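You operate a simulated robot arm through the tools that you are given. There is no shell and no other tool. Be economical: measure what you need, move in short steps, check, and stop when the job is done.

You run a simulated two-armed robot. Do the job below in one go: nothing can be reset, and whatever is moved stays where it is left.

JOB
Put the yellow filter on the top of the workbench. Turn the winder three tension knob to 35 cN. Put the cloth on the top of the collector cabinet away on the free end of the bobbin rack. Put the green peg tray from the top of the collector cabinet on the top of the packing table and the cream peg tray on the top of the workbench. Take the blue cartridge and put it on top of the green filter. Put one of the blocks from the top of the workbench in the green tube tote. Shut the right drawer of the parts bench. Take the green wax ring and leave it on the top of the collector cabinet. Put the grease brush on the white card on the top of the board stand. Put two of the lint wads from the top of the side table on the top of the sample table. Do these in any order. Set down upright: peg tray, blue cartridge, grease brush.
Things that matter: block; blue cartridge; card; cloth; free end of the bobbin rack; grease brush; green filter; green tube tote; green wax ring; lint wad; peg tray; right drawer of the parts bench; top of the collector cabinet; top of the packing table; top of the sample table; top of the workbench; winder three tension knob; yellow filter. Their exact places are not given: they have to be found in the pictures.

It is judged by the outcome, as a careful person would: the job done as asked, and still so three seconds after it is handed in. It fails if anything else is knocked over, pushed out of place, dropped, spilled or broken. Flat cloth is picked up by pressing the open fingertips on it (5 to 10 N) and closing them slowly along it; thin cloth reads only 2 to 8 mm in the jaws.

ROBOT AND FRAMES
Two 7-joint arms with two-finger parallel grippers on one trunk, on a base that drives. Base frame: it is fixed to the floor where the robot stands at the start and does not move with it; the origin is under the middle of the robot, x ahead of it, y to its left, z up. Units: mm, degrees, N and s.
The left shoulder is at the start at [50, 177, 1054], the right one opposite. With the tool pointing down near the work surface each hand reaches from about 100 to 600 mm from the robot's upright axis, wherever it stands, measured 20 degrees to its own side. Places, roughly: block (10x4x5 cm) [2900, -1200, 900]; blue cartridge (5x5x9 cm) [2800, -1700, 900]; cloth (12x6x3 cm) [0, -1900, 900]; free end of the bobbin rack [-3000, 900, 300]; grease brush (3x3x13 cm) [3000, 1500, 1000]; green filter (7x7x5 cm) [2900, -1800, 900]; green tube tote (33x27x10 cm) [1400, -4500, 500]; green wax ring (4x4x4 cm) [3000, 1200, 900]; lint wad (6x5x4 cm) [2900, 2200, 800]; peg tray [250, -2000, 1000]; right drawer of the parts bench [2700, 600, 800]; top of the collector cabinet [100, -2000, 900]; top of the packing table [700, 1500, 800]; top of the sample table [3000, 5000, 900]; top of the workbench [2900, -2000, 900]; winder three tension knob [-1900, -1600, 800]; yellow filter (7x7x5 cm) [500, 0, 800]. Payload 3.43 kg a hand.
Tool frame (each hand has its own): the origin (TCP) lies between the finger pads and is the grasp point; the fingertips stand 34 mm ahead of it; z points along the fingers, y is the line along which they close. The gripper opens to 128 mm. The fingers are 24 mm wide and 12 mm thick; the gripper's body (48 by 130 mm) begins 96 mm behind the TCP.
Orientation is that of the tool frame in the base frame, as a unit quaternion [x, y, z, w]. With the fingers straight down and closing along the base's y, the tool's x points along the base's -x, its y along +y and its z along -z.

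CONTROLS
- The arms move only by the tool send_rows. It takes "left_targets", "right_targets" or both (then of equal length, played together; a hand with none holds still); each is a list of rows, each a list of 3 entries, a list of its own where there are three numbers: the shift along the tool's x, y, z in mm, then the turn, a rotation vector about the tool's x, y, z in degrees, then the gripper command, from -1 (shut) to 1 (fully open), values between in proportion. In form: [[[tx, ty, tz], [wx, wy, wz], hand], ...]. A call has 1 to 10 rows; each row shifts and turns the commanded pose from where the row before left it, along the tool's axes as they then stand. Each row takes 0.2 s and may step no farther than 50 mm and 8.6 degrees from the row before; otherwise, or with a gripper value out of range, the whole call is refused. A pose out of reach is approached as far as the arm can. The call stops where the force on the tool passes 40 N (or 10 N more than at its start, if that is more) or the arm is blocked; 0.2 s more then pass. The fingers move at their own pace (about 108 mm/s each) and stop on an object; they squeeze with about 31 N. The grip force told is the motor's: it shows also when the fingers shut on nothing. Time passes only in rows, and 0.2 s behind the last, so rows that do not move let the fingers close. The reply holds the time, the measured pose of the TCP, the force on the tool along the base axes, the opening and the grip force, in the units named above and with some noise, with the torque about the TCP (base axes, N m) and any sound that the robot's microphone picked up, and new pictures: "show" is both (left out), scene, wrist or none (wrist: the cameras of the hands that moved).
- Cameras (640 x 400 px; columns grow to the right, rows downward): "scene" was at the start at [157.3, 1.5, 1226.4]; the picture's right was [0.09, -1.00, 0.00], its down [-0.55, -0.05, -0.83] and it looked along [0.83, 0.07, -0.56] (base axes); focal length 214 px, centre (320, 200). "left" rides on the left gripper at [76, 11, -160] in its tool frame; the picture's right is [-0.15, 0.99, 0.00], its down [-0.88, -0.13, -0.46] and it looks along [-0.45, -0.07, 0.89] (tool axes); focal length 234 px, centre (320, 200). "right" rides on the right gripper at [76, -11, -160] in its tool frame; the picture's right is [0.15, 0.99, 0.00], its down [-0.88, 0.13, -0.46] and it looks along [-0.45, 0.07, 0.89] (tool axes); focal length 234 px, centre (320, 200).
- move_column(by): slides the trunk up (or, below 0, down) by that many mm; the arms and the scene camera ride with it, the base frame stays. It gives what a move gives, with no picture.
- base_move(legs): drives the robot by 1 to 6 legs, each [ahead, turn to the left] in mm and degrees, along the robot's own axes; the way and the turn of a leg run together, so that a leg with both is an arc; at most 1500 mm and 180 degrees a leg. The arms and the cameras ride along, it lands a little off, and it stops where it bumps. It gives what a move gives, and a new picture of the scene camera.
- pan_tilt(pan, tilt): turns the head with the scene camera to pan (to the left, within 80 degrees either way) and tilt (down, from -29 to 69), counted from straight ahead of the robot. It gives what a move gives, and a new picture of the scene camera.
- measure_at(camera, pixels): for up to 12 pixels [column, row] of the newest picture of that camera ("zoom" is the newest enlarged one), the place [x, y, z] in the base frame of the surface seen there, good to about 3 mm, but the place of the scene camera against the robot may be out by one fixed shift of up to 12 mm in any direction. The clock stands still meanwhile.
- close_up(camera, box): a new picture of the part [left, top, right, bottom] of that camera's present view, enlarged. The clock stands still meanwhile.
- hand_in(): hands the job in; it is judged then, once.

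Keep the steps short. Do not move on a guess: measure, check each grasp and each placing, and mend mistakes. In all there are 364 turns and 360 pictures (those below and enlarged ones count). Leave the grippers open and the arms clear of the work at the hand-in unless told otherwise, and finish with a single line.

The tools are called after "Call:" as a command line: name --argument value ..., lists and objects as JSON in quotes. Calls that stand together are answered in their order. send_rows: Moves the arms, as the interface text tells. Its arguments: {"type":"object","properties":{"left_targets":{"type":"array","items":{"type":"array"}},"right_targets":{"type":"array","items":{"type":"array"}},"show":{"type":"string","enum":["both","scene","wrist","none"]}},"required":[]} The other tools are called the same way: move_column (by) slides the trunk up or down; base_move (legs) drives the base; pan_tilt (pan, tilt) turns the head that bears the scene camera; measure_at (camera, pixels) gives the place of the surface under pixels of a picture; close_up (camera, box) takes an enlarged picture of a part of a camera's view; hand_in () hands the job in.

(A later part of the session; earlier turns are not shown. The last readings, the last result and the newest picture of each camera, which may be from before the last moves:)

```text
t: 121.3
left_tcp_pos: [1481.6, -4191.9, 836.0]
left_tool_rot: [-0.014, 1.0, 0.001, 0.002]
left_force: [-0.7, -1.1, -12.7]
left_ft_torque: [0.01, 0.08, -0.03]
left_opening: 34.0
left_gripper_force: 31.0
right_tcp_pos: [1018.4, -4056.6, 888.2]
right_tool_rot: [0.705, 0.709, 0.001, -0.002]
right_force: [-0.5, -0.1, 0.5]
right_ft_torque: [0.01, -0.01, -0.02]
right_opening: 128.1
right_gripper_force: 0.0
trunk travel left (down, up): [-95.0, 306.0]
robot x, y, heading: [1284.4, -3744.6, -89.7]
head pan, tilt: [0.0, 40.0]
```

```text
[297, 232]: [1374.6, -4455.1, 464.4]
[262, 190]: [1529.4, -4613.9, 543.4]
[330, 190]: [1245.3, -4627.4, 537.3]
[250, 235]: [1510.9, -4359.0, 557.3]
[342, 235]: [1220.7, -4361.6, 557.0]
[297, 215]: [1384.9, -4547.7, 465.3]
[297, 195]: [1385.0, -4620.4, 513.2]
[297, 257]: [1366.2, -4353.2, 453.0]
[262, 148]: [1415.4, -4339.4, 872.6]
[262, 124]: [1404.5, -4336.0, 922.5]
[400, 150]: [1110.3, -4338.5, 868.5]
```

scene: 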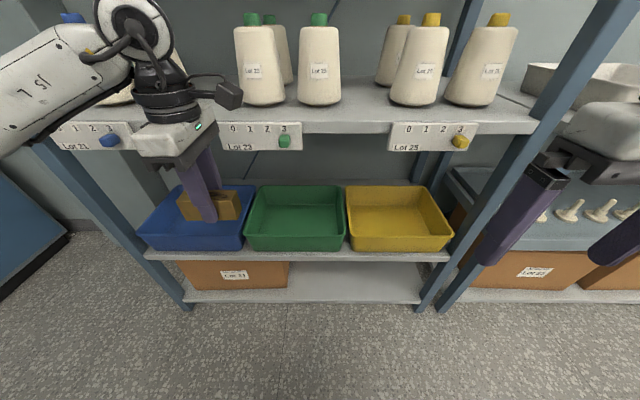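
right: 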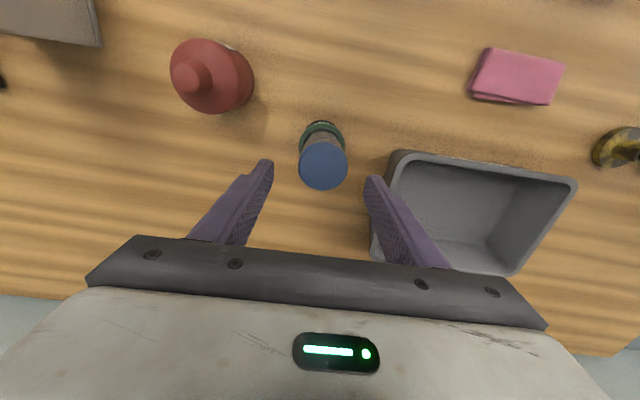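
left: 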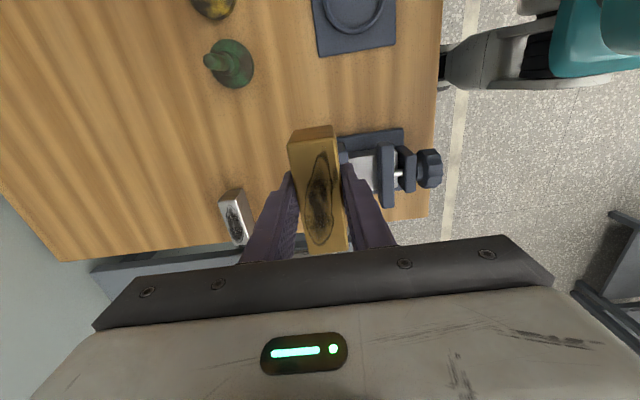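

Rim at ~551, floor ~458, shelf lip ~866. I lower the left hand in front of the rack and shift it to x≈1375, then tilt it forward 40°.

Call:
send_rows --left_targets '[[[20, 0, 40], [0, 0, 0], -1], [[22, 0, 40], [0, 0, 0], -1], [[22, 0, 40], [0, 0, 0], -1], [[22, 0, 40], [0, 0, 0], -1], [[22, 0, 36], [0, 0, 0], -1], [[0, 0, 0], [8, 0, 0], -1], [[0, 0, 0], [8, 0, 0], -1], [[0, 0, 0], [8, 0, 0], -1], [[0, 0, 0], [8, 0, 0], -1], [[0, 0, 0], [8, 0, 0], -1]]' --show "both"

```text
t: 123.5
left_tcp_pos: [1374.9, -4195.7, 639.7]
left_tool_rot: [-0.012, 0.94, -0.341, 0.006]
left_force: [-0.3, -0.8, -12.3]
left_ft_torque: [0.16, 0.08, -0.02]
left_opening: 33.7
left_gripper_force: 30.6
right_tcp_pos: [1020.3, -4056.6, 887.9]
right_tool_rot: [0.704, 0.71, 0.001, -0.001]
right_force: [-0.1, -0.3, -0.2]
right_ft_torque: [-0.01, 0.0, 0.02]
right_opening: 127.8
right_gripper_force: 0.2
trunk travel left (down, up): [-95.0, 306.0]
robot x, y, heading: [1285.4, -3744.5, -89.3]
head pan, tilt: [0.0, 40.0]
```

scene: 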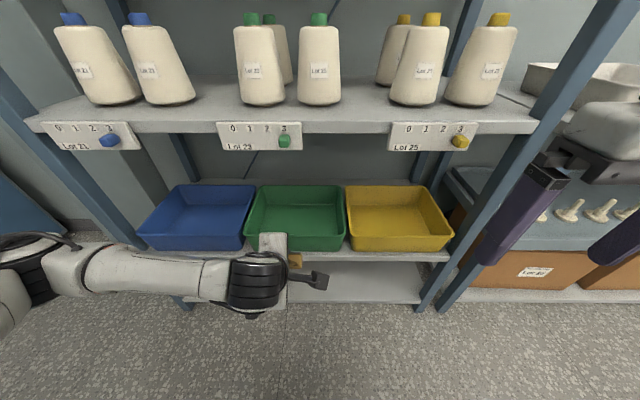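
left: 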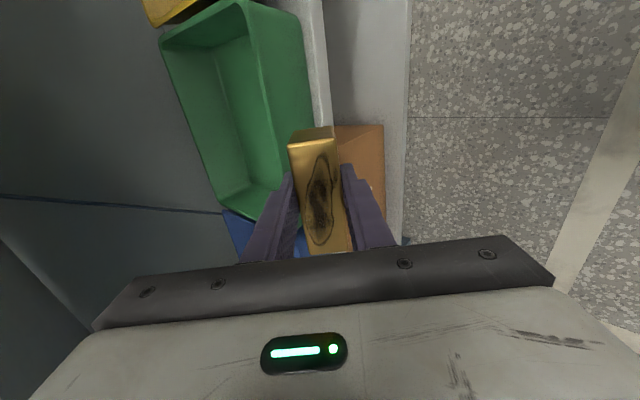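

I check where the forearm is relative to the rack before driving ahead.

Call:
measure_at --camera "scene" --pixels '[[100, 265], [200, 270], [30, 245], [255, 270], [272, 240], [318, 280], [165, 270]]'

```text
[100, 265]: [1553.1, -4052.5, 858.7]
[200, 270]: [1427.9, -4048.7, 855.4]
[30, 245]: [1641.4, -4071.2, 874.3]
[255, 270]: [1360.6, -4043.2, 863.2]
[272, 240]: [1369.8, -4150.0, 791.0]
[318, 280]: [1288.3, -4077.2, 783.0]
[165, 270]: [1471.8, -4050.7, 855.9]
```

Clear. I drive ahead 170 mm.

Call:
base_move --legs '[[170, 0]]'

```text
t: 125.0
left_tcp_pos: [1373.9, -4371.5, 640.5]
left_tool_rot: [-0.012, 0.94, -0.342, 0.006]
left_force: [0.6, -0.3, -12.8]
left_ft_torque: [0.08, 0.06, 0.02]
left_opening: 33.8
left_gripper_force: 31.0
right_tcp_pos: [1021.5, -4231.5, 887.0]
right_tool_rot: [0.705, 0.709, 0.001, -0.001]
right_force: [0.4, 0.1, 0.7]
right_ft_torque: [-0.01, 0.04, 0.02]
right_opening: 128.2
right_gripper_force: 0.1
trunk travel left (down, up): [-95.0, 306.0]
robot x, y, heading: [1285.0, -3919.1, -89.6]
head pan, tilt: [0.0, 40.0]
```

scene: 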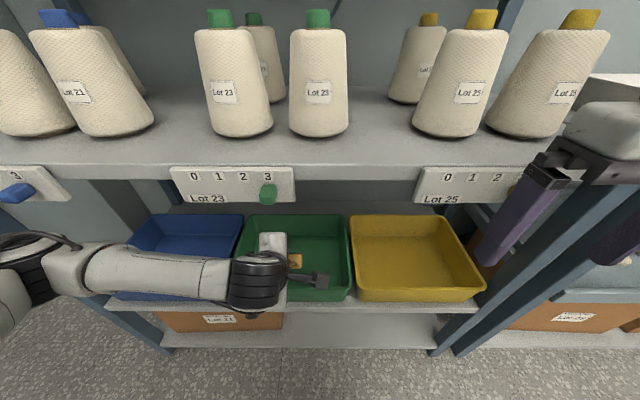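

Now I move in over the tote (forward 80, down 20), reduce tilt to 32°, and lower partly.

Call:
send_rows --left_targets '[[[0, -24.2, 33.4], [0, 0, 0], -1], [[0, -24.2, 33.4], [0, 0, 0], -1], [[0, 0, 0], [0, 0, 0], -1]]' --show "both"

```text
t: 125.8
left_tcp_pos: [1376.8, -4451.4, 619.9]
left_tool_rot: [-0.011, 0.94, -0.341, 0.005]
left_force: [-0.2, -0.5, -12.8]
left_ft_torque: [0.12, 0.05, -0.05]
left_opening: 34.0
left_gripper_force: 31.1
right_tcp_pos: [1020.9, -4232.2, 887.4]
right_tool_rot: [0.705, 0.71, 0.001, -0.001]
right_force: [-0.5, 0.1, -0.5]
right_ft_torque: [0.02, -0.05, -0.01]
right_opening: 128.1
right_gripper_force: 0.0
trunk travel left (down, up): [-95.0, 306.0]
robot x, y, heading: [1284.7, -3921.7, -89.7]
head pan, tilt: [0.0, 40.0]
```

scene: 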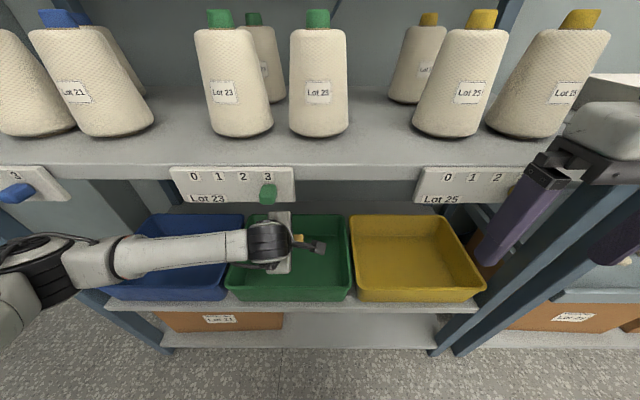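
left: 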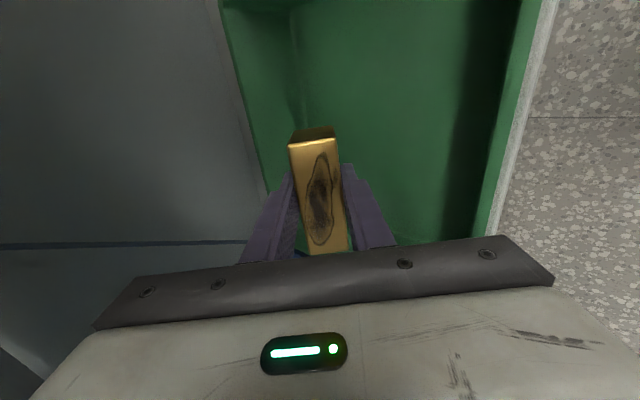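

Call:
send_rows --left_targets '[[[0, 10, 25], [-4, 0, 0], -1], [[0, 15, 25], [-4, 0, 0], -1], [[0, 16, 25], [0, 0, 0], -1], [[0, 0, 0], [0, 0, 0], -1]]' --show "both"

```text
t: 126.8
left_tcp_pos: [1377.5, -4462.0, 534.2]
left_tool_rot: [-0.013, 0.961, -0.275, 0.004]
left_force: [0.1, -0.1, -12.7]
left_ft_torque: [0.12, 0.09, 0.01]
left_opening: 33.8
left_gripper_force: 31.0
right_tcp_pos: [1019.8, -4231.6, 887.4]
right_tool_rot: [0.705, 0.71, 0.001, -0.001]
right_force: [0.0, -0.6, -0.3]
right_ft_torque: [-0.02, -0.04, -0.02]
right_opening: 127.9
right_gripper_force: 0.1
trunk travel left (down, up): [-95.0, 306.0]
robot x, y, heading: [1287.7, -3917.9, -89.7]
head pan, tilt: [0.0, 40.0]
```

scene: 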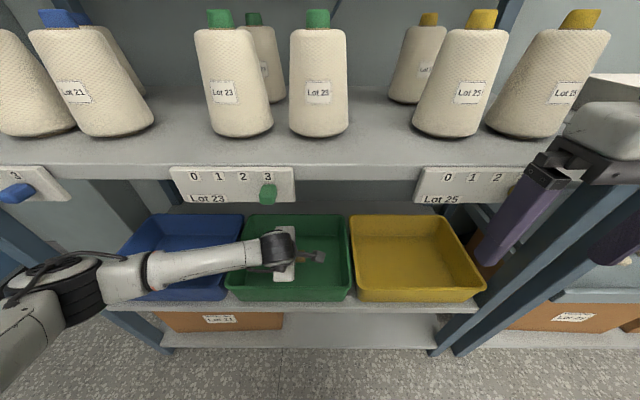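
left: 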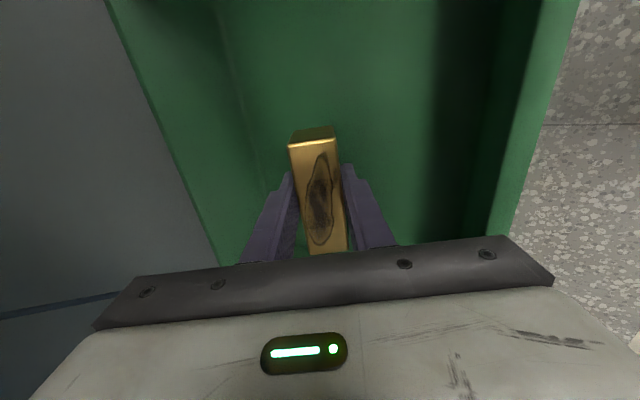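

Lower the last ~30 mm stepwise.

Call:
send_rows --left_targets '[[[0, 4.2, 6.8], [0, 0, 0], -1], [[0, 4.2, 6.8], [0, 0, 0], -1], [[0, 2.5, 4], [0, 0, 0], -1], [[0, 1.5, 2.6], [0, 0, 0], -1], [[0, 1.5, 2.6], [0, 0, 0], -1]]' --show "none"

```text
t: 128.0
left_tcp_pos: [1377.6, -4461.6, 507.5]
left_tool_rot: [-0.012, 0.961, -0.275, 0.004]
left_force: [0.6, 0.3, -13.2]
left_ft_torque: [0.14, 0.04, -0.01]
left_opening: 33.9
left_gripper_force: 31.0
right_tcp_pos: [1020.6, -4231.9, 886.8]
right_tool_rot: [0.705, 0.709, 0.001, -0.001]
right_force: [0.2, -0.4, 0.4]
right_ft_torque: [0.0, 0.0, 0.01]
right_opening: 127.9
right_gripper_force: 0.1
trunk travel left (down, up): [-95.0, 306.0]
robot x, y, heading: [1284.0, -3921.4, -89.5]
head pan, tilt: [0.0, 40.0]
```

Call:
send_rows --left_targets '[[[0, 1, 1.7], [0, 0, 0], -1], [[0, 1, 1.7], [0, 0, 0], -1], [[0, 1, 1.7], [0, 0, 0], -1], [[0, 1, 1.7], [0, 0, 0], -1]]' --show "wrist"

```text
t: 129.0
left_tcp_pos: [1377.1, -4461.0, 502.6]
left_tool_rot: [-0.012, 0.961, -0.276, 0.003]
left_force: [6.0, 7.3, 9.3]
left_ft_torque: [2.14, 0.41, -0.63]
left_opening: 34.1
left_gripper_force: 30.5
right_tcp_pos: [1019.8, -4230.2, 888.6]
right_tool_rot: [0.704, 0.71, 0.001, -0.001]
right_force: [0.7, 0.5, 0.6]
right_ft_torque: [-0.01, 0.0, -0.03]
right_opening: 128.1
right_gripper_force: 0.1
trunk travel left (down, up): [-95.0, 306.0]
robot x, y, heading: [1285.6, -3921.4, -89.5]
head pan, tilt: [0.0, 40.0]
```

left: 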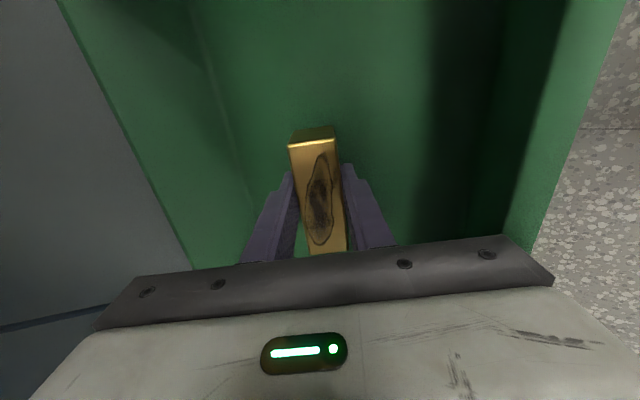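

Contact with the floor. I open while rising slightly so the lower finger clears the floor.

Call:
send_rows --left_targets '[[[0, -1, -3], [0, 0, 0], -0.3], [[0, -3, -6], [0, 0, 0], -0.1], [[0, -4, -8], [0, 0, 0], 0.1], [[0, 0, -25], [0, 0, 0], 0.1], [[0, 0, -35], [0, 0, 0], 0.1], [[0, 0, -35], [0, 0, 0], 0.1]]' --show "both"

```text
t: 130.4
left_tcp_pos: [1374.8, -4408.0, 599.0]
left_tool_rot: [-0.013, 0.961, -0.275, 0.004]
left_force: [-0.2, -0.1, 0.2]
left_ft_torque: [0.0, -0.02, 0.0]
left_opening: 70.4
left_gripper_force: 0.1
right_tcp_pos: [1020.7, -4230.9, 887.3]
right_tool_rot: [0.705, 0.709, 0.001, 0.0]
right_force: [0.3, 0.1, -0.8]
right_ft_torque: [0.0, 0.0, 0.04]
right_opening: 128.2
right_gripper_force: 0.0
trunk travel left (down, up): [-95.0, 306.0]
robot x, y, heading: [1284.6, -3920.2, -89.7]
head pan, tilt: [0.0, 40.0]
```

scene: 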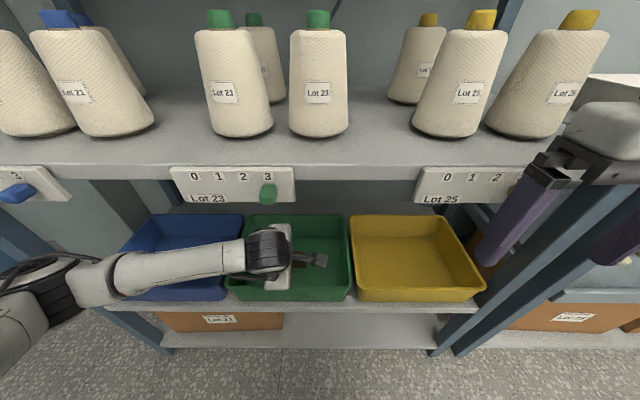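
left: 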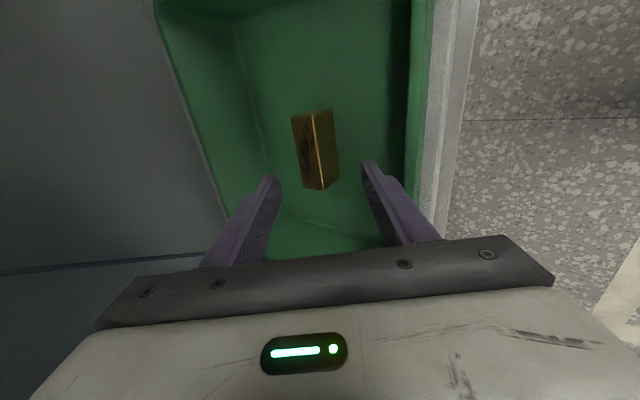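

The block lies in the green tote. I rise a bit and back the base out.

Call:
send_rows --left_targets '[[[0, -10, -25], [0, 0, 0], 0], [[0, -10, -25], [0, 0, 0], -0.5], [[0, 0, 0], [0, 0, 0], -0.5]]' --show "none"

Call:
base_move --legs '[[-450, 0]]'

```text
t: 131.2
left_tcp_pos: [1375.2, -4398.1, 653.3]
left_tool_rot: [-0.012, 0.961, -0.275, 0.004]
left_force: [-0.5, 0.2, -0.4]
left_ft_torque: [-0.01, -0.05, -0.05]
left_opening: 32.0
left_gripper_force: 0.0
right_tcp_pos: [1020.3, -4231.8, 886.6]
right_tool_rot: [0.705, 0.71, 0.001, -0.001]
right_force: [0.2, 0.1, -1.0]
right_ft_torque: [0.03, -0.02, 0.01]
right_opening: 128.1
right_gripper_force: 0.0
trunk travel left (down, up): [-95.0, 306.0]
robot x, y, heading: [1286.1, -3924.9, -89.3]
head pan, tilt: [0.0, 40.0]
```

```text
t: 133.9
left_tcp_pos: [1375.6, -3949.1, 653.2]
left_tool_rot: [-0.019, 0.961, -0.276, 0.006]
left_force: [0.0, -0.1, -0.4]
left_ft_torque: [-0.01, -0.02, 0.02]
left_opening: 32.0
left_gripper_force: 0.0
right_tcp_pos: [1019.1, -3788.8, 887.4]
right_tool_rot: [0.7, 0.715, 0.002, 0.0]
right_force: [-0.1, 0.3, -0.2]
right_ft_torque: [0.02, 0.02, -0.01]
right_opening: 128.0
right_gripper_force: 0.1
trunk travel left (down, up): [-95.0, 306.0]
robot x, y, heading: [1281.7, -3475.5, -89.0]
head pan, tilt: [0.0, 40.0]
```

scene: 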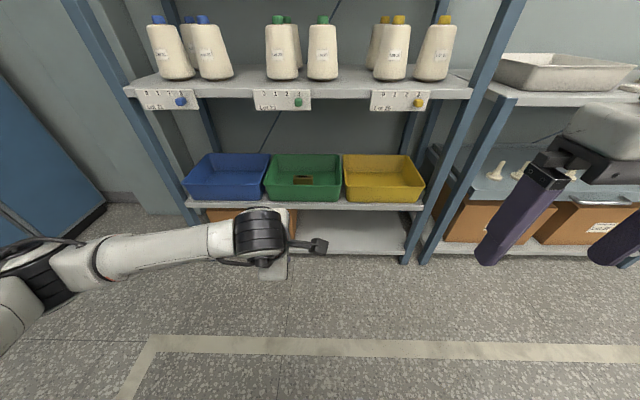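

Block visible in the tote at (303,180). I restore the left hand to straight-down standard orientation and raise the trunk.

Call:
send_rows --left_targets '[[[0, 0, -20], [-8, 0, 0], 0], [[0, 0, -20], [-8, 0, 0], 1], [[0, 0, -20], [-8, 0, 0], 1], [[0, 0, -20], [-8, 0, 0], 1], [[0, 0, -20], [0, 0, 8.5], 1], [[0, 0, -20], [0, 0, 8.5], 1], [[0, 0, -20], [0, 0, 8.5], 1], [[0, 0, 0], [0, 0, 8.5], 1], [[0, 0, 0], [0, 0, 8.5], 1], [[0, 0, 0], [0, 0, 8.5], 1]]' --show "none"

Call:
send_rows --left_targets '[[[0, 0, 0], [0, 0, 8.5], 1], [[0, 0, 0], [0, 0, 8.5], 1], [[0, 0, 0], [0, 0, 8.5], 1], [[0, 0, 0], [0, 0, 8.5], 1], [[0, 0, 0], [0, 0, 3], 1]]' --show "none"

Call:
move_column --by 250

```text
t: 136.1
left_tcp_pos: [1375.7, -3920.8, 787.0]
left_tool_rot: [0.413, 0.911, 0.001, 0.0]
left_force: [-0.2, 0.3, -0.7]
left_ft_torque: [-0.03, -0.02, 0.02]
left_opening: 128.1
left_gripper_force: 0.1
right_tcp_pos: [1020.4, -3787.4, 887.2]
right_tool_rot: [0.699, 0.715, 0.0, 0.0]
right_force: [0.7, 0.7, 0.7]
right_ft_torque: [-0.03, 0.02, 0.0]
right_opening: 128.0
right_gripper_force: 0.1
trunk travel left (down, up): [-95.0, 306.0]
robot x, y, heading: [1282.1, -3472.9, -88.5]
head pan, tilt: [0.0, 40.0]
```

```text
t: 137.3
left_tcp_pos: [1374.9, -3920.7, 788.6]
left_tool_rot: [0.681, 0.733, 0.001, 0.001]
left_force: [0.3, -0.2, 0.2]
left_ft_torque: [0.04, 0.01, 0.01]
left_opening: 127.8
left_gripper_force: 0.0
right_tcp_pos: [1019.7, -3787.3, 887.2]
right_tool_rot: [0.7, 0.715, 0.001, -0.001]
right_force: [-0.3, -0.6, -0.4]
right_ft_torque: [0.0, 0.01, 0.02]
right_opening: 127.7
right_gripper_force: 0.0
trunk travel left (down, up): [-95.0, 306.0]
robot x, y, heading: [1279.8, -3476.4, -88.8]
head pan, tilt: [0.0, 40.0]
```

```text
t: 139.9
left_tcp_pos: [1373.8, -3921.0, 1038.2]
left_tool_rot: [0.68, 0.733, 0.001, 0.0]
left_force: [-0.4, -0.8, -0.2]
left_ft_torque: [-0.01, 0.0, 0.01]
left_opening: 127.9
left_gripper_force: 0.2
right_tcp_pos: [1020.0, -3788.6, 1136.7]
right_tool_rot: [0.7, 0.715, 0.001, -0.001]
right_force: [-0.7, 0.5, 0.1]
right_ft_torque: [0.0, 0.01, -0.02]
right_opening: 128.1
right_gripper_force: 0.1
trunk travel left (down, up): [-345.0, 56.0]
robot x, y, heading: [1281.8, -3477.0, -89.0]
head pan, tilt: [0.0, 40.0]
```

Now I turn toward the collector cabinet and look.

Call:
base_move --legs '[[0, -142]]'

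Call:
pan_tilt --pan 0 --tilt 20

```text
t: 146.0
left_tcp_pos: [907.1, -3210.3, 1038.6]
left_tool_rot: [0.93, -0.367, 0.0, 0.001]
left_force: [0.5, 0.6, -0.3]
left_ft_torque: [0.01, 0.0, 0.06]
left_opening: 128.0
left_gripper_force: 0.0
right_tcp_pos: [1258.8, -3068.1, 1136.2]
right_tool_rot: [0.92, -0.391, 0.0, 0.0]
right_force: [0.3, 0.1, 0.1]
right_ft_torque: [0.01, -0.02, -0.05]
right_opening: 127.8
right_gripper_force: 0.0
trunk travel left (down, up): [-345.0, 56.0]
robot x, y, heading: [1280.0, -3476.2, 133.7]
head pan, tilt: [0.0, 40.0]
```

scene: 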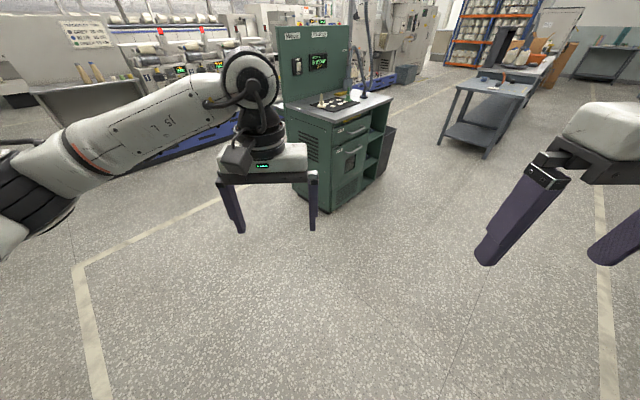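

```text
t: 146.8
left_tcp_pos: [907.0, -3210.7, 1038.0]
left_tool_rot: [0.931, -0.366, 0.001, 0.0]
left_force: [0.1, 0.0, 0.2]
left_ft_torque: [0.01, -0.02, -0.01]
left_opening: 127.9
left_gripper_force: 0.0
right_tcp_pos: [1258.6, -3067.6, 1137.7]
right_tool_rot: [0.92, -0.391, 0.001, 0.001]
right_force: [-0.4, 0.6, -0.7]
right_ft_torque: [-0.01, 0.0, 0.03]
right_opening: 128.0
right_gripper_force: 0.0
trunk travel left (down, up): [-345.0, 56.0]
robot x, y, heading: [1277.3, -3475.5, 133.8]
head pan, tilt: [0.0, 20.0]
```

scene: 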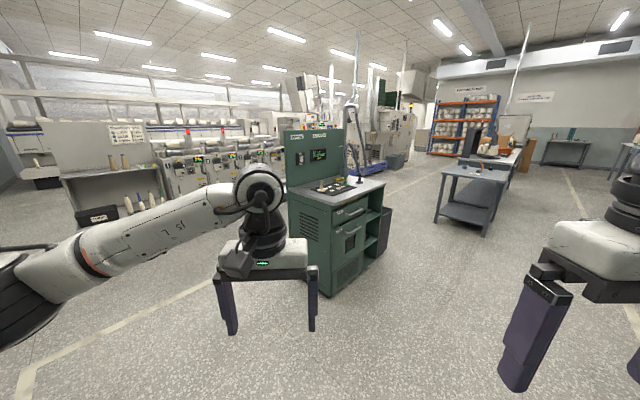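

The cabinet's front faces +x. I zoom and measure its top.

Call:
close_up --camera "scene" --box '[270, 110, 430, 220]'

Call:
measure_at --camera "scene" --pixels '[[335, 206], [386, 184], [325, 188], [345, 188], [360, 181], [365, 210], [292, 190]]'

```text
3.64 times, centred on (350, 165) of scene
```

zoom: 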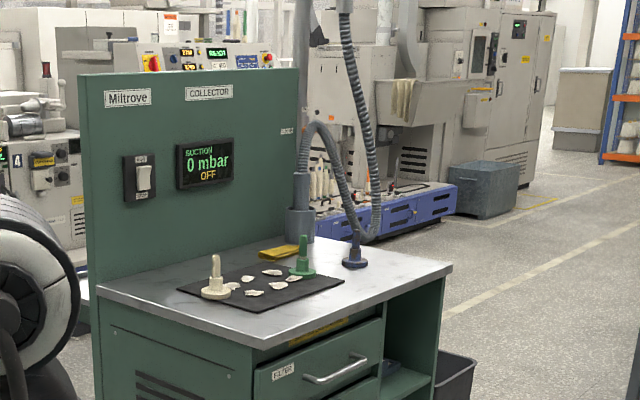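

```text
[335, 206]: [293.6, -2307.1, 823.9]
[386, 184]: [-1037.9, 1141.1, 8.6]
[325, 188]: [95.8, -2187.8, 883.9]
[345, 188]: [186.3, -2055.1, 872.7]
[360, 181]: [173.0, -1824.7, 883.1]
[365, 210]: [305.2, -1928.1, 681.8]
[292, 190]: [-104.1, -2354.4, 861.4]
```

I drive to a spot in front (+x side) of the cabinet and face it.

Call:
base_move --legs '[[0, -28], [1440, 0], [0, 74]]'

Call:
pan_tilt --pan 0 --tilt 30

```text
t: 158.4
left_tcp_pos: [453.6, -2203.2, 1038.0]
left_tool_rot: [1.0, 0.015, -0.001, 0.001]
left_force: [0.1, 0.1, 0.8]
left_ft_torque: [0.03, -0.01, 0.0]
left_opening: 128.0
left_gripper_force: 0.1
right_tcp_pos: [602.2, -1853.7, 1137.3]
right_tool_rot: [1.0, -0.011, 0.0, 0.0]
right_force: [-0.2, -0.7, -0.3]
right_ft_torque: [-0.01, -0.01, 0.0]
right_opening: 128.3
right_gripper_force: 0.1
trunk travel left (down, up): [-345.0, 56.0]
robot x, y, heading: [904.5, -2128.8, 178.8]
head pan, tilt: [0.0, 20.0]
```

scene: 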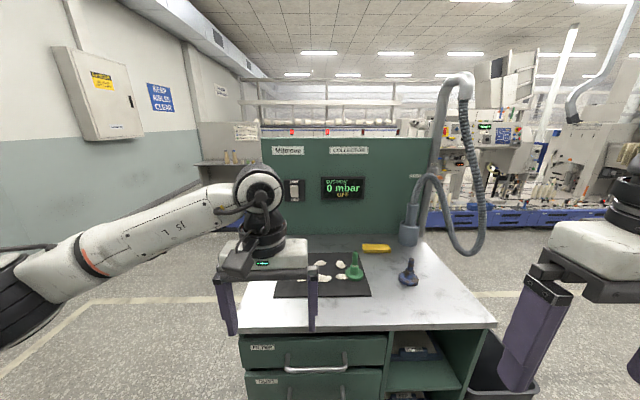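

```text
t: 159.1
left_tcp_pos: [453.7, -2202.4, 1037.0]
left_tool_rot: [1.0, 0.016, 0.0, 0.001]
left_force: [0.2, 0.9, -0.5]
left_ft_torque: [-0.01, 0.0, -0.05]
left_opening: 128.0
left_gripper_force: 0.1
right_tcp_pos: [602.1, -1854.0, 1136.3]
right_tool_rot: [1.0, -0.011, 0.001, 0.0]
right_force: [0.0, -0.2, 0.8]
right_ft_torque: [0.0, -0.01, 0.01]
right_opening: 127.9
right_gripper_force: 0.0
trunk travel left (down, up): [-345.0, 56.0]
robot x, y, heading: [905.1, -2127.5, 178.7]
head pan, tilt: [0.0, 30.0]
```

scene: 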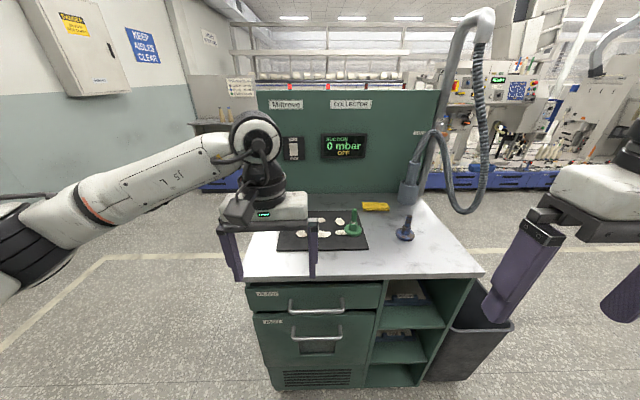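

I move ahead 240 mm to reach the tray pegs.

Call:
base_move --legs '[[240, 0]]'

Call:
pan_tilt --pan 0 --tilt 45

```text
t: 160.8
left_tcp_pos: [213.5, -2196.1, 1036.7]
left_tool_rot: [1.0, 0.015, 0.001, 0.0]
left_force: [-0.3, -1.3, 0.6]
left_ft_torque: [0.02, 0.01, 0.03]
left_opening: 127.9
left_gripper_force: 0.0
right_tcp_pos: [363.3, -1848.8, 1136.2]
right_tool_rot: [1.0, -0.012, 0.002, 0.0]
right_force: [0.3, -0.1, 0.5]
right_ft_torque: [-0.03, 0.0, 0.01]
right_opening: 127.8
right_gripper_force: 0.0
trunk travel left (down, up): [-345.0, 56.0]
robot x, y, heading: [666.4, -2124.3, 178.8]
head pan, tilt: [0.0, 30.0]
```

scene: 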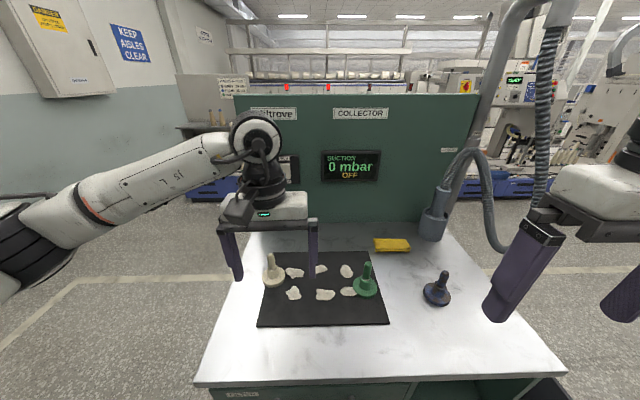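

```text
t: 161.6
left_tcp_pos: [215.1, -2196.3, 1038.4]
left_tool_rot: [1.0, 0.014, 0.0, 0.0]
left_force: [0.1, -0.6, 0.2]
left_ft_torque: [0.01, -0.05, -0.01]
left_opening: 127.9
left_gripper_force: 0.2
right_tcp_pos: [362.5, -1847.2, 1138.1]
right_tool_rot: [1.0, -0.012, 0.0, -0.001]
right_force: [0.4, 0.3, -0.1]
right_ft_torque: [0.0, 0.0, -0.02]
right_opening: 127.7
right_gripper_force: 0.0
trunk travel left (down, up): [-345.0, 56.0]
robot x, y, heading: [666.4, -2121.6, 178.5]
head pan, tilt: [0.0, 45.0]
```

scene: 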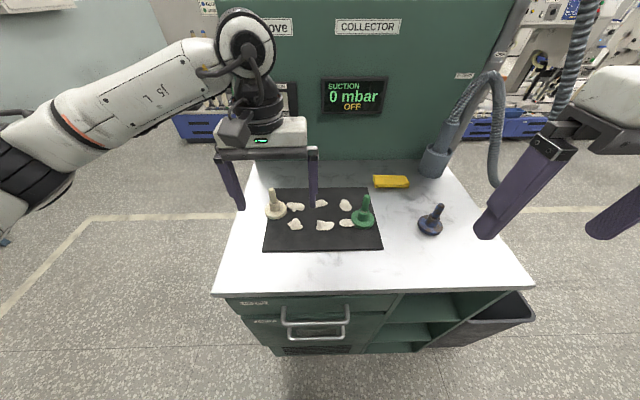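

I measure the cream and green peg trays and the yellow cloth.

Call:
close_up --camera "scene" --box '[220, 150, 460, 300]'

Call:
measure_at --camera "scene" --pixels '[[271, 189], [273, 203], [276, 213], [366, 198], [366, 208], [363, 220], [391, 181], [376, 181], [408, 181], [391, 175], [391, 187], [330, 270]]'

```text
2.67 times, centred on (340, 225) of scene
```

zoom: 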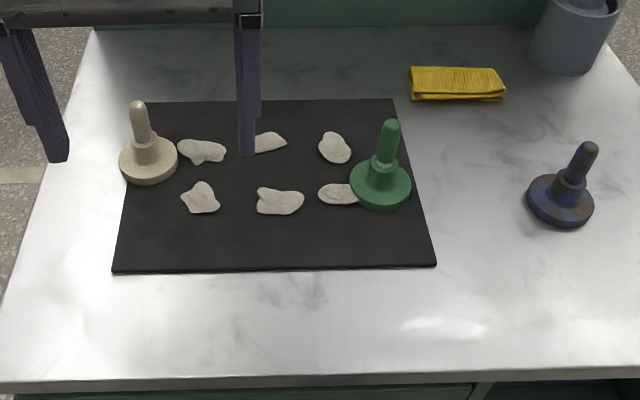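

```text
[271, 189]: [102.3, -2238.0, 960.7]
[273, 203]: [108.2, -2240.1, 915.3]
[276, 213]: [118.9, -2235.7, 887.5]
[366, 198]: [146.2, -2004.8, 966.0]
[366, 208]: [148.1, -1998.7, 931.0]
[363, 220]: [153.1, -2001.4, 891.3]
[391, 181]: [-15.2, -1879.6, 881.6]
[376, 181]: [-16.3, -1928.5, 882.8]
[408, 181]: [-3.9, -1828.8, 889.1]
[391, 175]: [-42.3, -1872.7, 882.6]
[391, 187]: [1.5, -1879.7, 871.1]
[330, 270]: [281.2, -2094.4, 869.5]
```

Pegs top ≈961. I bring each hand above its peg: left over cream, right over green.

Call:
send_rows --left_targets '[[[-20, 8, 0], [0, 0, 0], 1], [[-20, 8, 0], [0, 0, 0], 0.6], [[-20, 8, 0], [0, 0, 0], 0.3], [[-20, 8, 0], [0, 0, 0], 0], [[-10, 8, 0], [0, 0, 0], 0], [[0, 0, 0], [0, 0, 0], 0]]' --right_targets '[[[-30, 20, 15], [0, 0, 0], 1], [[-35, 25, 15], [0, 0, 0], 0.6], [[-35, 25, 15], [0, 0, 0], 0.3], [[-35, 25, 15], [0, 0, 0], 0], [[-35, 25, 15], [0, 0, 0], 0], [[-35, 25, 15], [0, 0, 0], 0]]' --show "both"

```text
t: 163.0
left_tcp_pos: [124.5, -2239.3, 1037.7]
left_tool_rot: [1.0, 0.014, 0.0, 0.001]
left_force: [-0.2, -0.2, -1.0]
left_ft_torque: [0.01, -0.02, -0.02]
left_opening: 63.9
left_gripper_force: 0.1
right_tcp_pos: [154.6, -1987.0, 1040.8]
right_tool_rot: [1.0, -0.013, 0.001, -0.001]
right_force: [1.3, -0.5, 0.1]
right_ft_torque: [0.03, -0.02, 0.02]
right_opening: 63.9
right_gripper_force: 0.1
trunk travel left (down, up): [-345.0, 56.0]
robot x, y, heading: [663.2, -2122.9, 178.3]
head pan, tilt: [0.0, 45.0]
```

scene: 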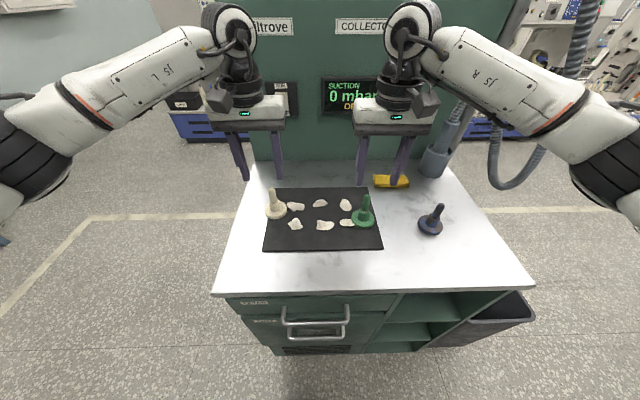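
right: 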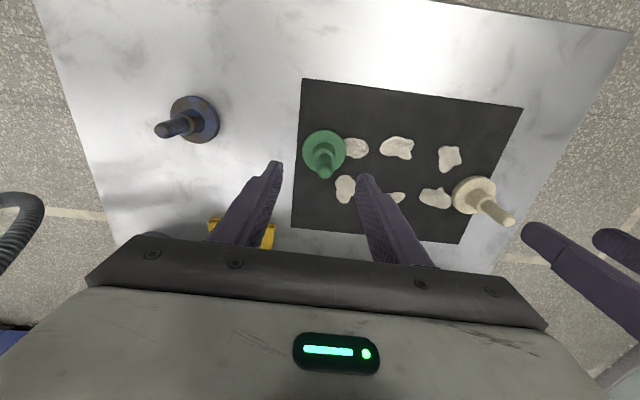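
left: 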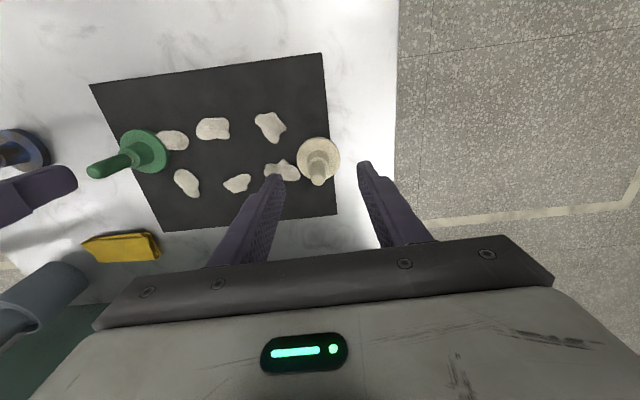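

Call:
measure_at --camera "left" --pixels '[[317, 179], [319, 165], [318, 157], [318, 141], [330, 150], [303, 165], [339, 160]]'

Call:
measure_at --camera "right" --pixels '[[325, 172], [325, 160], [323, 150], [323, 134], [305, 152], [344, 152], [325, 176]]'

```text
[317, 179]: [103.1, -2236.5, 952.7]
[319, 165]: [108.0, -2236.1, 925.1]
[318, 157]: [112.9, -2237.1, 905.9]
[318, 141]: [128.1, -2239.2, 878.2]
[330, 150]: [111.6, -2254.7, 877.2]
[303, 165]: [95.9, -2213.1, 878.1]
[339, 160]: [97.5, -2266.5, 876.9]
```

```text
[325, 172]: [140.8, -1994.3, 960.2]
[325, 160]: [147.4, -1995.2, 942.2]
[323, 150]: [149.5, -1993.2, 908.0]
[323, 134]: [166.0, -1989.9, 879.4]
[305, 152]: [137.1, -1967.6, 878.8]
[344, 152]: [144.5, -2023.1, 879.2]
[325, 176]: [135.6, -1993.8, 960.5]
```

Cream peg (100,-2238), green peg (138,-1995). I align and descend to TCP≈947, then close both.

Call:
send_rows --left_targets '[[[-12, 0, 0], [0, 0, 0], 0], [[-12, -1, 0], [0, 0, 0], 0], [[0, 0, 30], [0, 0, 0], 0], [[0, 0, 30], [0, 0, 0], 0], [[0, 0, 30], [0, 0, 0], 0], [[0, 0, 0], [0, 0, 0], 0]]' --right_targets '[[[-8, 4, 0], [0, 0, 0], 0], [[-8, 4, 0], [0, 0, 0], 0], [[0, 0, 32], [0, 0, 0], 0], [[0, 0, 31], [0, 0, 0], 0], [[0, 0, 30], [0, 0, 0], 0], [[0, 0, 0], [0, 0, 0], 0]]' --show "wrist"

```text
t: 164.4
left_tcp_pos: [101.9, -2240.8, 946.7]
left_tool_rot: [1.0, 0.015, -0.001, 0.001]
left_force: [0.3, -0.4, -0.1]
left_ft_torque: [-0.05, 0.02, 0.04]
left_opening: 63.9
left_gripper_force: 0.0
right_tcp_pos: [142.2, -1992.5, 949.4]
right_tool_rot: [1.0, -0.012, 0.0, 0.001]
right_force: [0.6, -0.5, 0.0]
right_ft_torque: [0.01, 0.03, -0.01]
right_opening: 63.8
right_gripper_force: 0.0
trunk travel left (down, up): [-345.0, 56.0]
robot x, y, heading: [663.3, -2124.6, 178.7]
head pan, tilt: [0.0, 45.0]
```

right: 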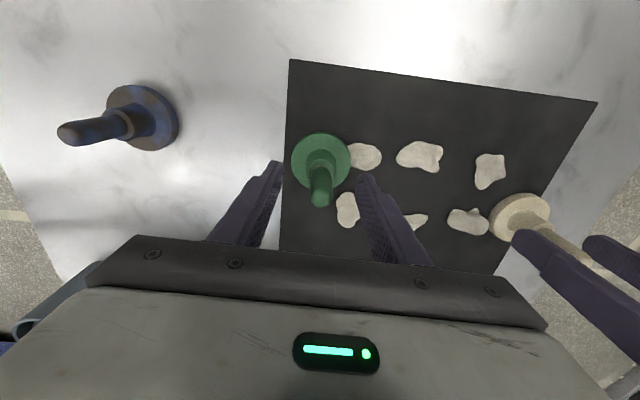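
left: 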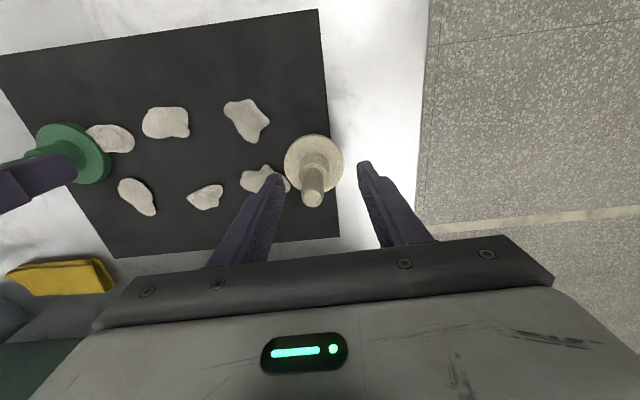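

Call:
send_rows --left_targets '[[[-1, -2, 0], [0, 0, 0], -0.5], [[0, 0, 0], [0, 0, 0], -1], [[0, 0, 0], [0, 0, 0], -1], [[0, 0, 0], [0, 0, 0], -1]]' --right_targets '[[[-2, 2, 2], [0, 0, 0], -0.5], [[0, 0, 0], [0, 0, 0], -1], [[0, 0, 0], [0, 0, 0], -1], [[0, 0, 0], [0, 0, 0], -1]]' --show "wrist"

```text
t: 165.4
left_tcp_pos: [99.6, -2237.1, 946.2]
left_tool_rot: [1.0, 0.015, 0.0, 0.002]
left_force: [0.4, -0.3, -0.1]
left_ft_torque: [-0.01, -0.03, 0.02]
left_opening: 16.6
left_gripper_force: 31.2
right_tcp_pos: [137.9, -1996.7, 949.2]
right_tool_rot: [1.0, -0.013, 0.001, 0.001]
right_force: [-0.3, 0.5, 0.3]
right_ft_torque: [0.02, 0.05, -0.05]
right_opening: 15.1
right_gripper_force: 31.2
trunk travel left (down, up): [-345.0, 56.0]
robot x, y, heading: [665.7, -2124.6, 178.7]
head pan, tilt: [0.0, 45.0]
```

right: 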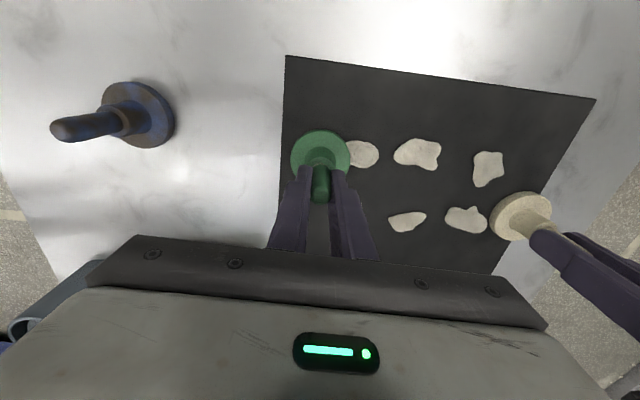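
left: 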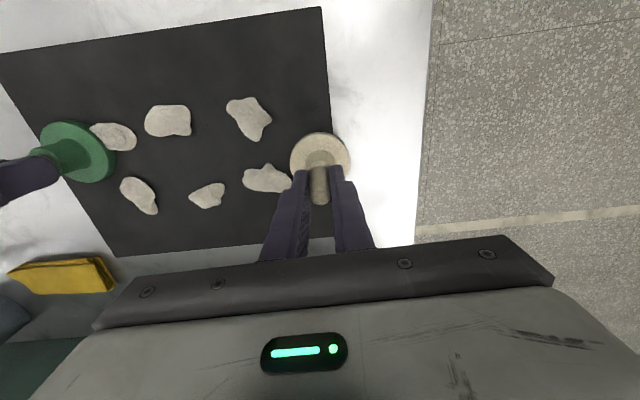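

Both gripped (16.6 and 15.1 mm). I lift gently.

Call:
send_rows --left_targets '[[[0, 0, -5], [0, 0, 0], -1], [[0, 0, -15], [0, 0, 0], -1], [[0, 0, -25], [0, 0, 0], -1], [[0, 0, -30], [0, 0, 0], -1], [[5, 0, -30], [0, 0, 0], -1], [[10, 0, -30], [0, 0, 0], -1], [[20, 0, -20], [0, 0, 0], -1], [[30, 0, 0], [0, 0, 0], -1], [[30, 0, 0], [0, 0, 0], -1], [[30, 0, 0], [0, 0, 0], -1]]' --right_targets '[[[0, 0, -5], [0, 0, 0], -1], [[0, 0, -15], [0, 0, 0], -1], [[0, 0, -25], [0, 0, 0], -1], [[0, 0, -30], [0, 0, 0], -1], [[5, 0, -30], [0, 0, 0], -1], [[10, 0, -30], [0, 0, 0], -1], [[20, 0, -20], [0, 0, 0], -1], [[30, -10, 0], [0, 0, 0], -1], [[30, -10, 0], [0, 0, 0], -1], [[30, -10, 0], [0, 0, 0], -1]]' --show "both"

```text
t: 167.6
left_tcp_pos: [226.2, -2232.3, 1102.6]
left_tool_rot: [1.0, 0.015, -0.001, 0.001]
left_force: [-0.4, 0.3, -0.6]
left_ft_torque: [0.0, 0.01, -0.02]
left_opening: 16.9
left_gripper_force: 31.4
right_tcp_pos: [261.3, -1969.3, 1106.7]
right_tool_rot: [1.0, -0.012, 0.0, 0.0]
right_force: [-0.1, 0.0, -0.9]
right_ft_torque: [0.01, 0.03, -0.01]
right_opening: 16.1
right_gripper_force: 31.4
trunk travel left (down, up): [-345.0, 56.0]
robot x, y, heading: [664.0, -2124.2, 178.9]
head pan, tilt: [0.0, 45.0]
```

scene: 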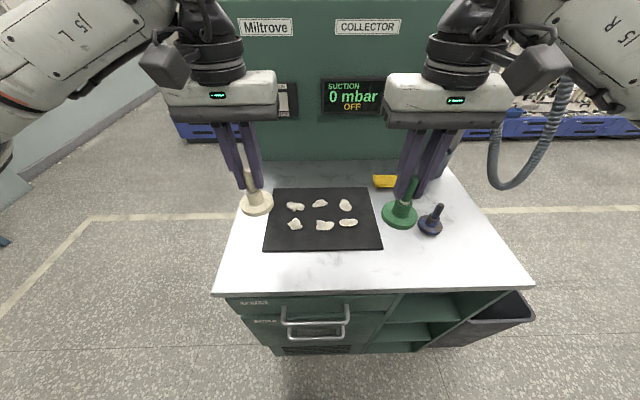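
right: 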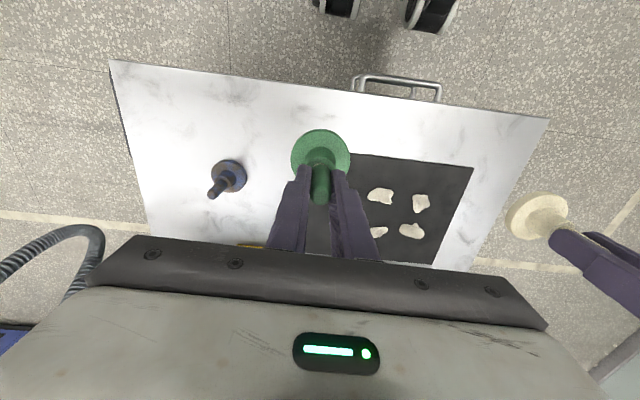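
left: 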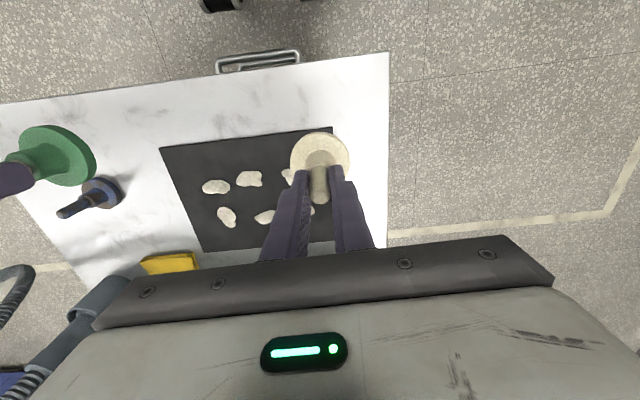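

Both held. I measure the cabinet top height for later and then go to the workbench.

Call:
measure_at --camera "right" --pixels '[[250, 90], [180, 120], [450, 190], [297, 160], [348, 155], [320, 133]]'

Call:
base_move --legs '[[-350, 0], [0, 180]]'

```text
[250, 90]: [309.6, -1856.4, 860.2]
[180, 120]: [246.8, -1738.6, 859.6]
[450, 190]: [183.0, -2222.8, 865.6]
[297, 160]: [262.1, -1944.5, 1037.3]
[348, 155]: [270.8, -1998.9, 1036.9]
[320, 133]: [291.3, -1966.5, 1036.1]
```

```text
t: 177.3
left_tcp_pos: [1454.3, -2012.1, 1101.5]
left_tool_rot: [-0.027, 1.0, 0.001, 0.0]
left_force: [0.0, 0.0, -0.6]
left_ft_torque: [0.04, -0.03, 0.0]
left_opening: 16.5
left_gripper_force: 31.6
right_tcp_pos: [1427.7, -2275.2, 1107.0]
right_tool_rot: [0.0, 1.0, -0.001, 0.0]
right_force: [0.3, -0.3, -1.0]
right_ft_torque: [0.01, -0.02, 0.01]
right_opening: 15.8
right_gripper_force: 31.0
trunk travel left (down, up): [-345.0, 56.0]
robot x, y, heading: [1016.9, -2131.4, 0.2]
head pan, tilt: [0.0, 45.0]
```

scene: 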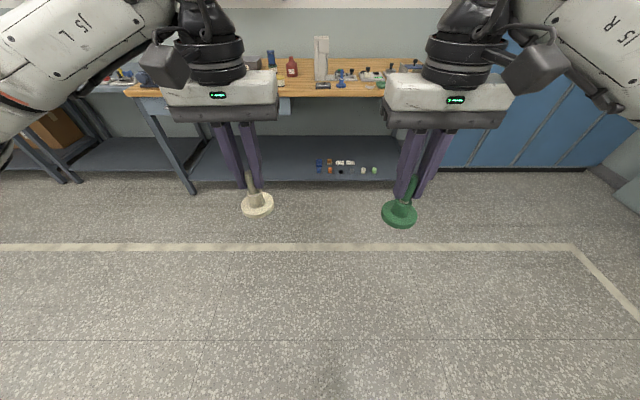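

Now to the workbench: target spot ≈(2760,-1705), where the cartridge had stood.

Call:
base_move --legs '[[0, 15.5], [1190, 0], [0, -15.5]]'

```text
t: 185.2
left_tcp_pos: [2610.6, -1693.5, 1101.6]
left_tool_rot: [-0.027, 1.0, 0.001, -0.001]
left_force: [-0.6, -0.5, -1.0]
left_ft_torque: [0.01, -0.01, 0.03]
left_opening: 16.5
left_gripper_force: 31.1
right_tcp_pos: [2582.4, -1957.4, 1106.4]
right_tool_rot: [-0.001, 1.0, 0.001, 0.0]
right_force: [0.2, 0.2, -0.1]
right_ft_torque: [0.04, 0.01, 0.02]
right_opening: 16.0
right_gripper_force: 31.0
trunk travel left (down, up): [-345.0, 56.0]
robot x, y, heading: [2171.5, -1815.1, -0.0]
head pan, tilt: [0.0, 45.0]
```

scene: 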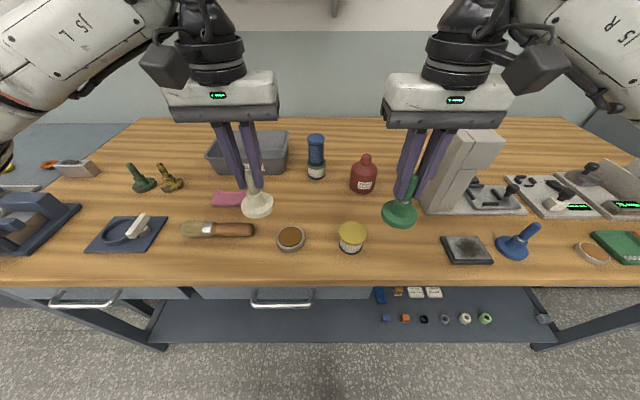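

I check the white machine's nearest corner, and the landing spot.

Call:
measure_at --camera "scene" --pixels '[[463, 140], [430, 208], [490, 140], [291, 205], [305, 190], [250, 228], [240, 196], [316, 175], [363, 160]]'

```text
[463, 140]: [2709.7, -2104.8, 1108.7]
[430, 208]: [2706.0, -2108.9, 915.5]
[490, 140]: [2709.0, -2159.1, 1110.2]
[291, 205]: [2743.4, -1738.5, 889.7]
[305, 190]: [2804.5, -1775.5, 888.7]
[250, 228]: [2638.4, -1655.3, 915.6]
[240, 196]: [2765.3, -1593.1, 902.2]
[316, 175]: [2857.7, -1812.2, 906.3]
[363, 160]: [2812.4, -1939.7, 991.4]
```

Clear. I go forward 55 mm, then extend the left hand to the spot.

Call:
base_move --legs '[[55, 0]]'

Call:
send_rows --left_targets '[[[-30, -3, 20], [0, 0, 0], -1], [[-30, -3, 20], [0, 0, 0], -1], [[-30, -3, 20], [0, 0, 0], -1], [[0, 0, 0], [0, 0, 0], -1]]' --show "both"

```text
t: 186.1
left_tcp_pos: [2665.7, -1692.8, 1101.3]
left_tool_rot: [-0.027, 1.0, 0.0, 0.001]
left_force: [0.2, 0.1, -1.4]
left_ft_torque: [-0.02, 0.0, -0.02]
left_opening: 16.2
left_gripper_force: 31.2
right_tcp_pos: [2637.0, -1956.5, 1106.6]
right_tool_rot: [-0.001, 1.0, 0.001, -0.002]
right_force: [0.5, -0.1, -0.3]
right_ft_torque: [-0.01, -0.01, -0.02]
right_opening: 15.8
right_gripper_force: 31.3
trunk travel left (down, up): [-345.0, 56.0]
robot x, y, heading: [2225.8, -1815.5, 0.0]
head pan, tilt: [0.0, 45.0]
```

scene: 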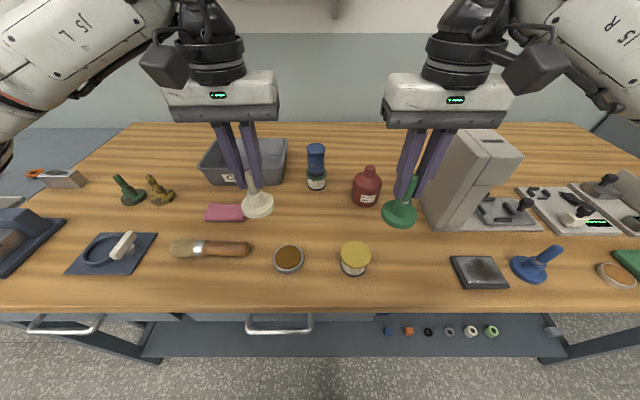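

```text
t: 187.1
left_tcp_pos: [2754.6, -1697.7, 1043.9]
left_tool_rot: [-0.027, 1.0, 0.002, 0.001]
left_force: [-0.6, 0.7, -0.2]
left_ft_torque: [-0.02, 0.01, 0.01]
left_opening: 16.3
left_gripper_force: 30.6
right_tcp_pos: [2636.5, -1956.3, 1107.2]
right_tool_rot: [0.0, 1.0, 0.0, 0.0]
right_force: [-0.4, 0.2, -0.6]
right_ft_torque: [0.0, 0.01, -0.01]
right_opening: 15.6
right_gripper_force: 30.7
trunk travel left (down, up): [-345.0, 56.0]
robot x, y, heading: [2225.2, -1811.5, -0.1]
head pan, tilt: [0.0, 45.0]
```

scene: 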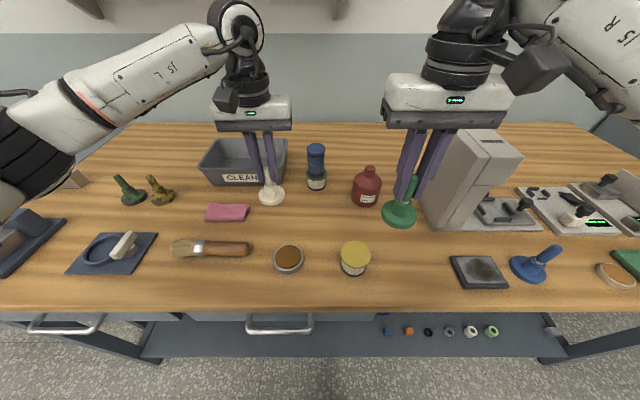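
left: 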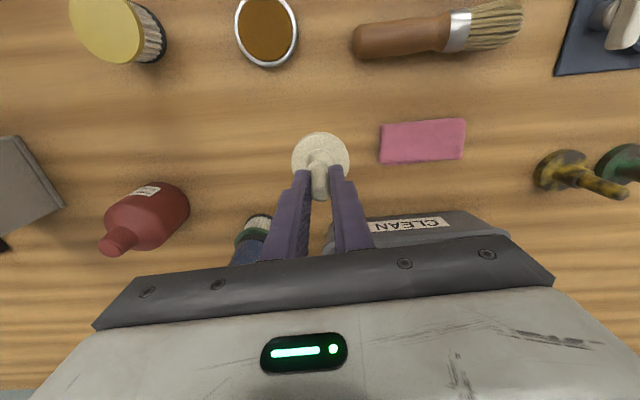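

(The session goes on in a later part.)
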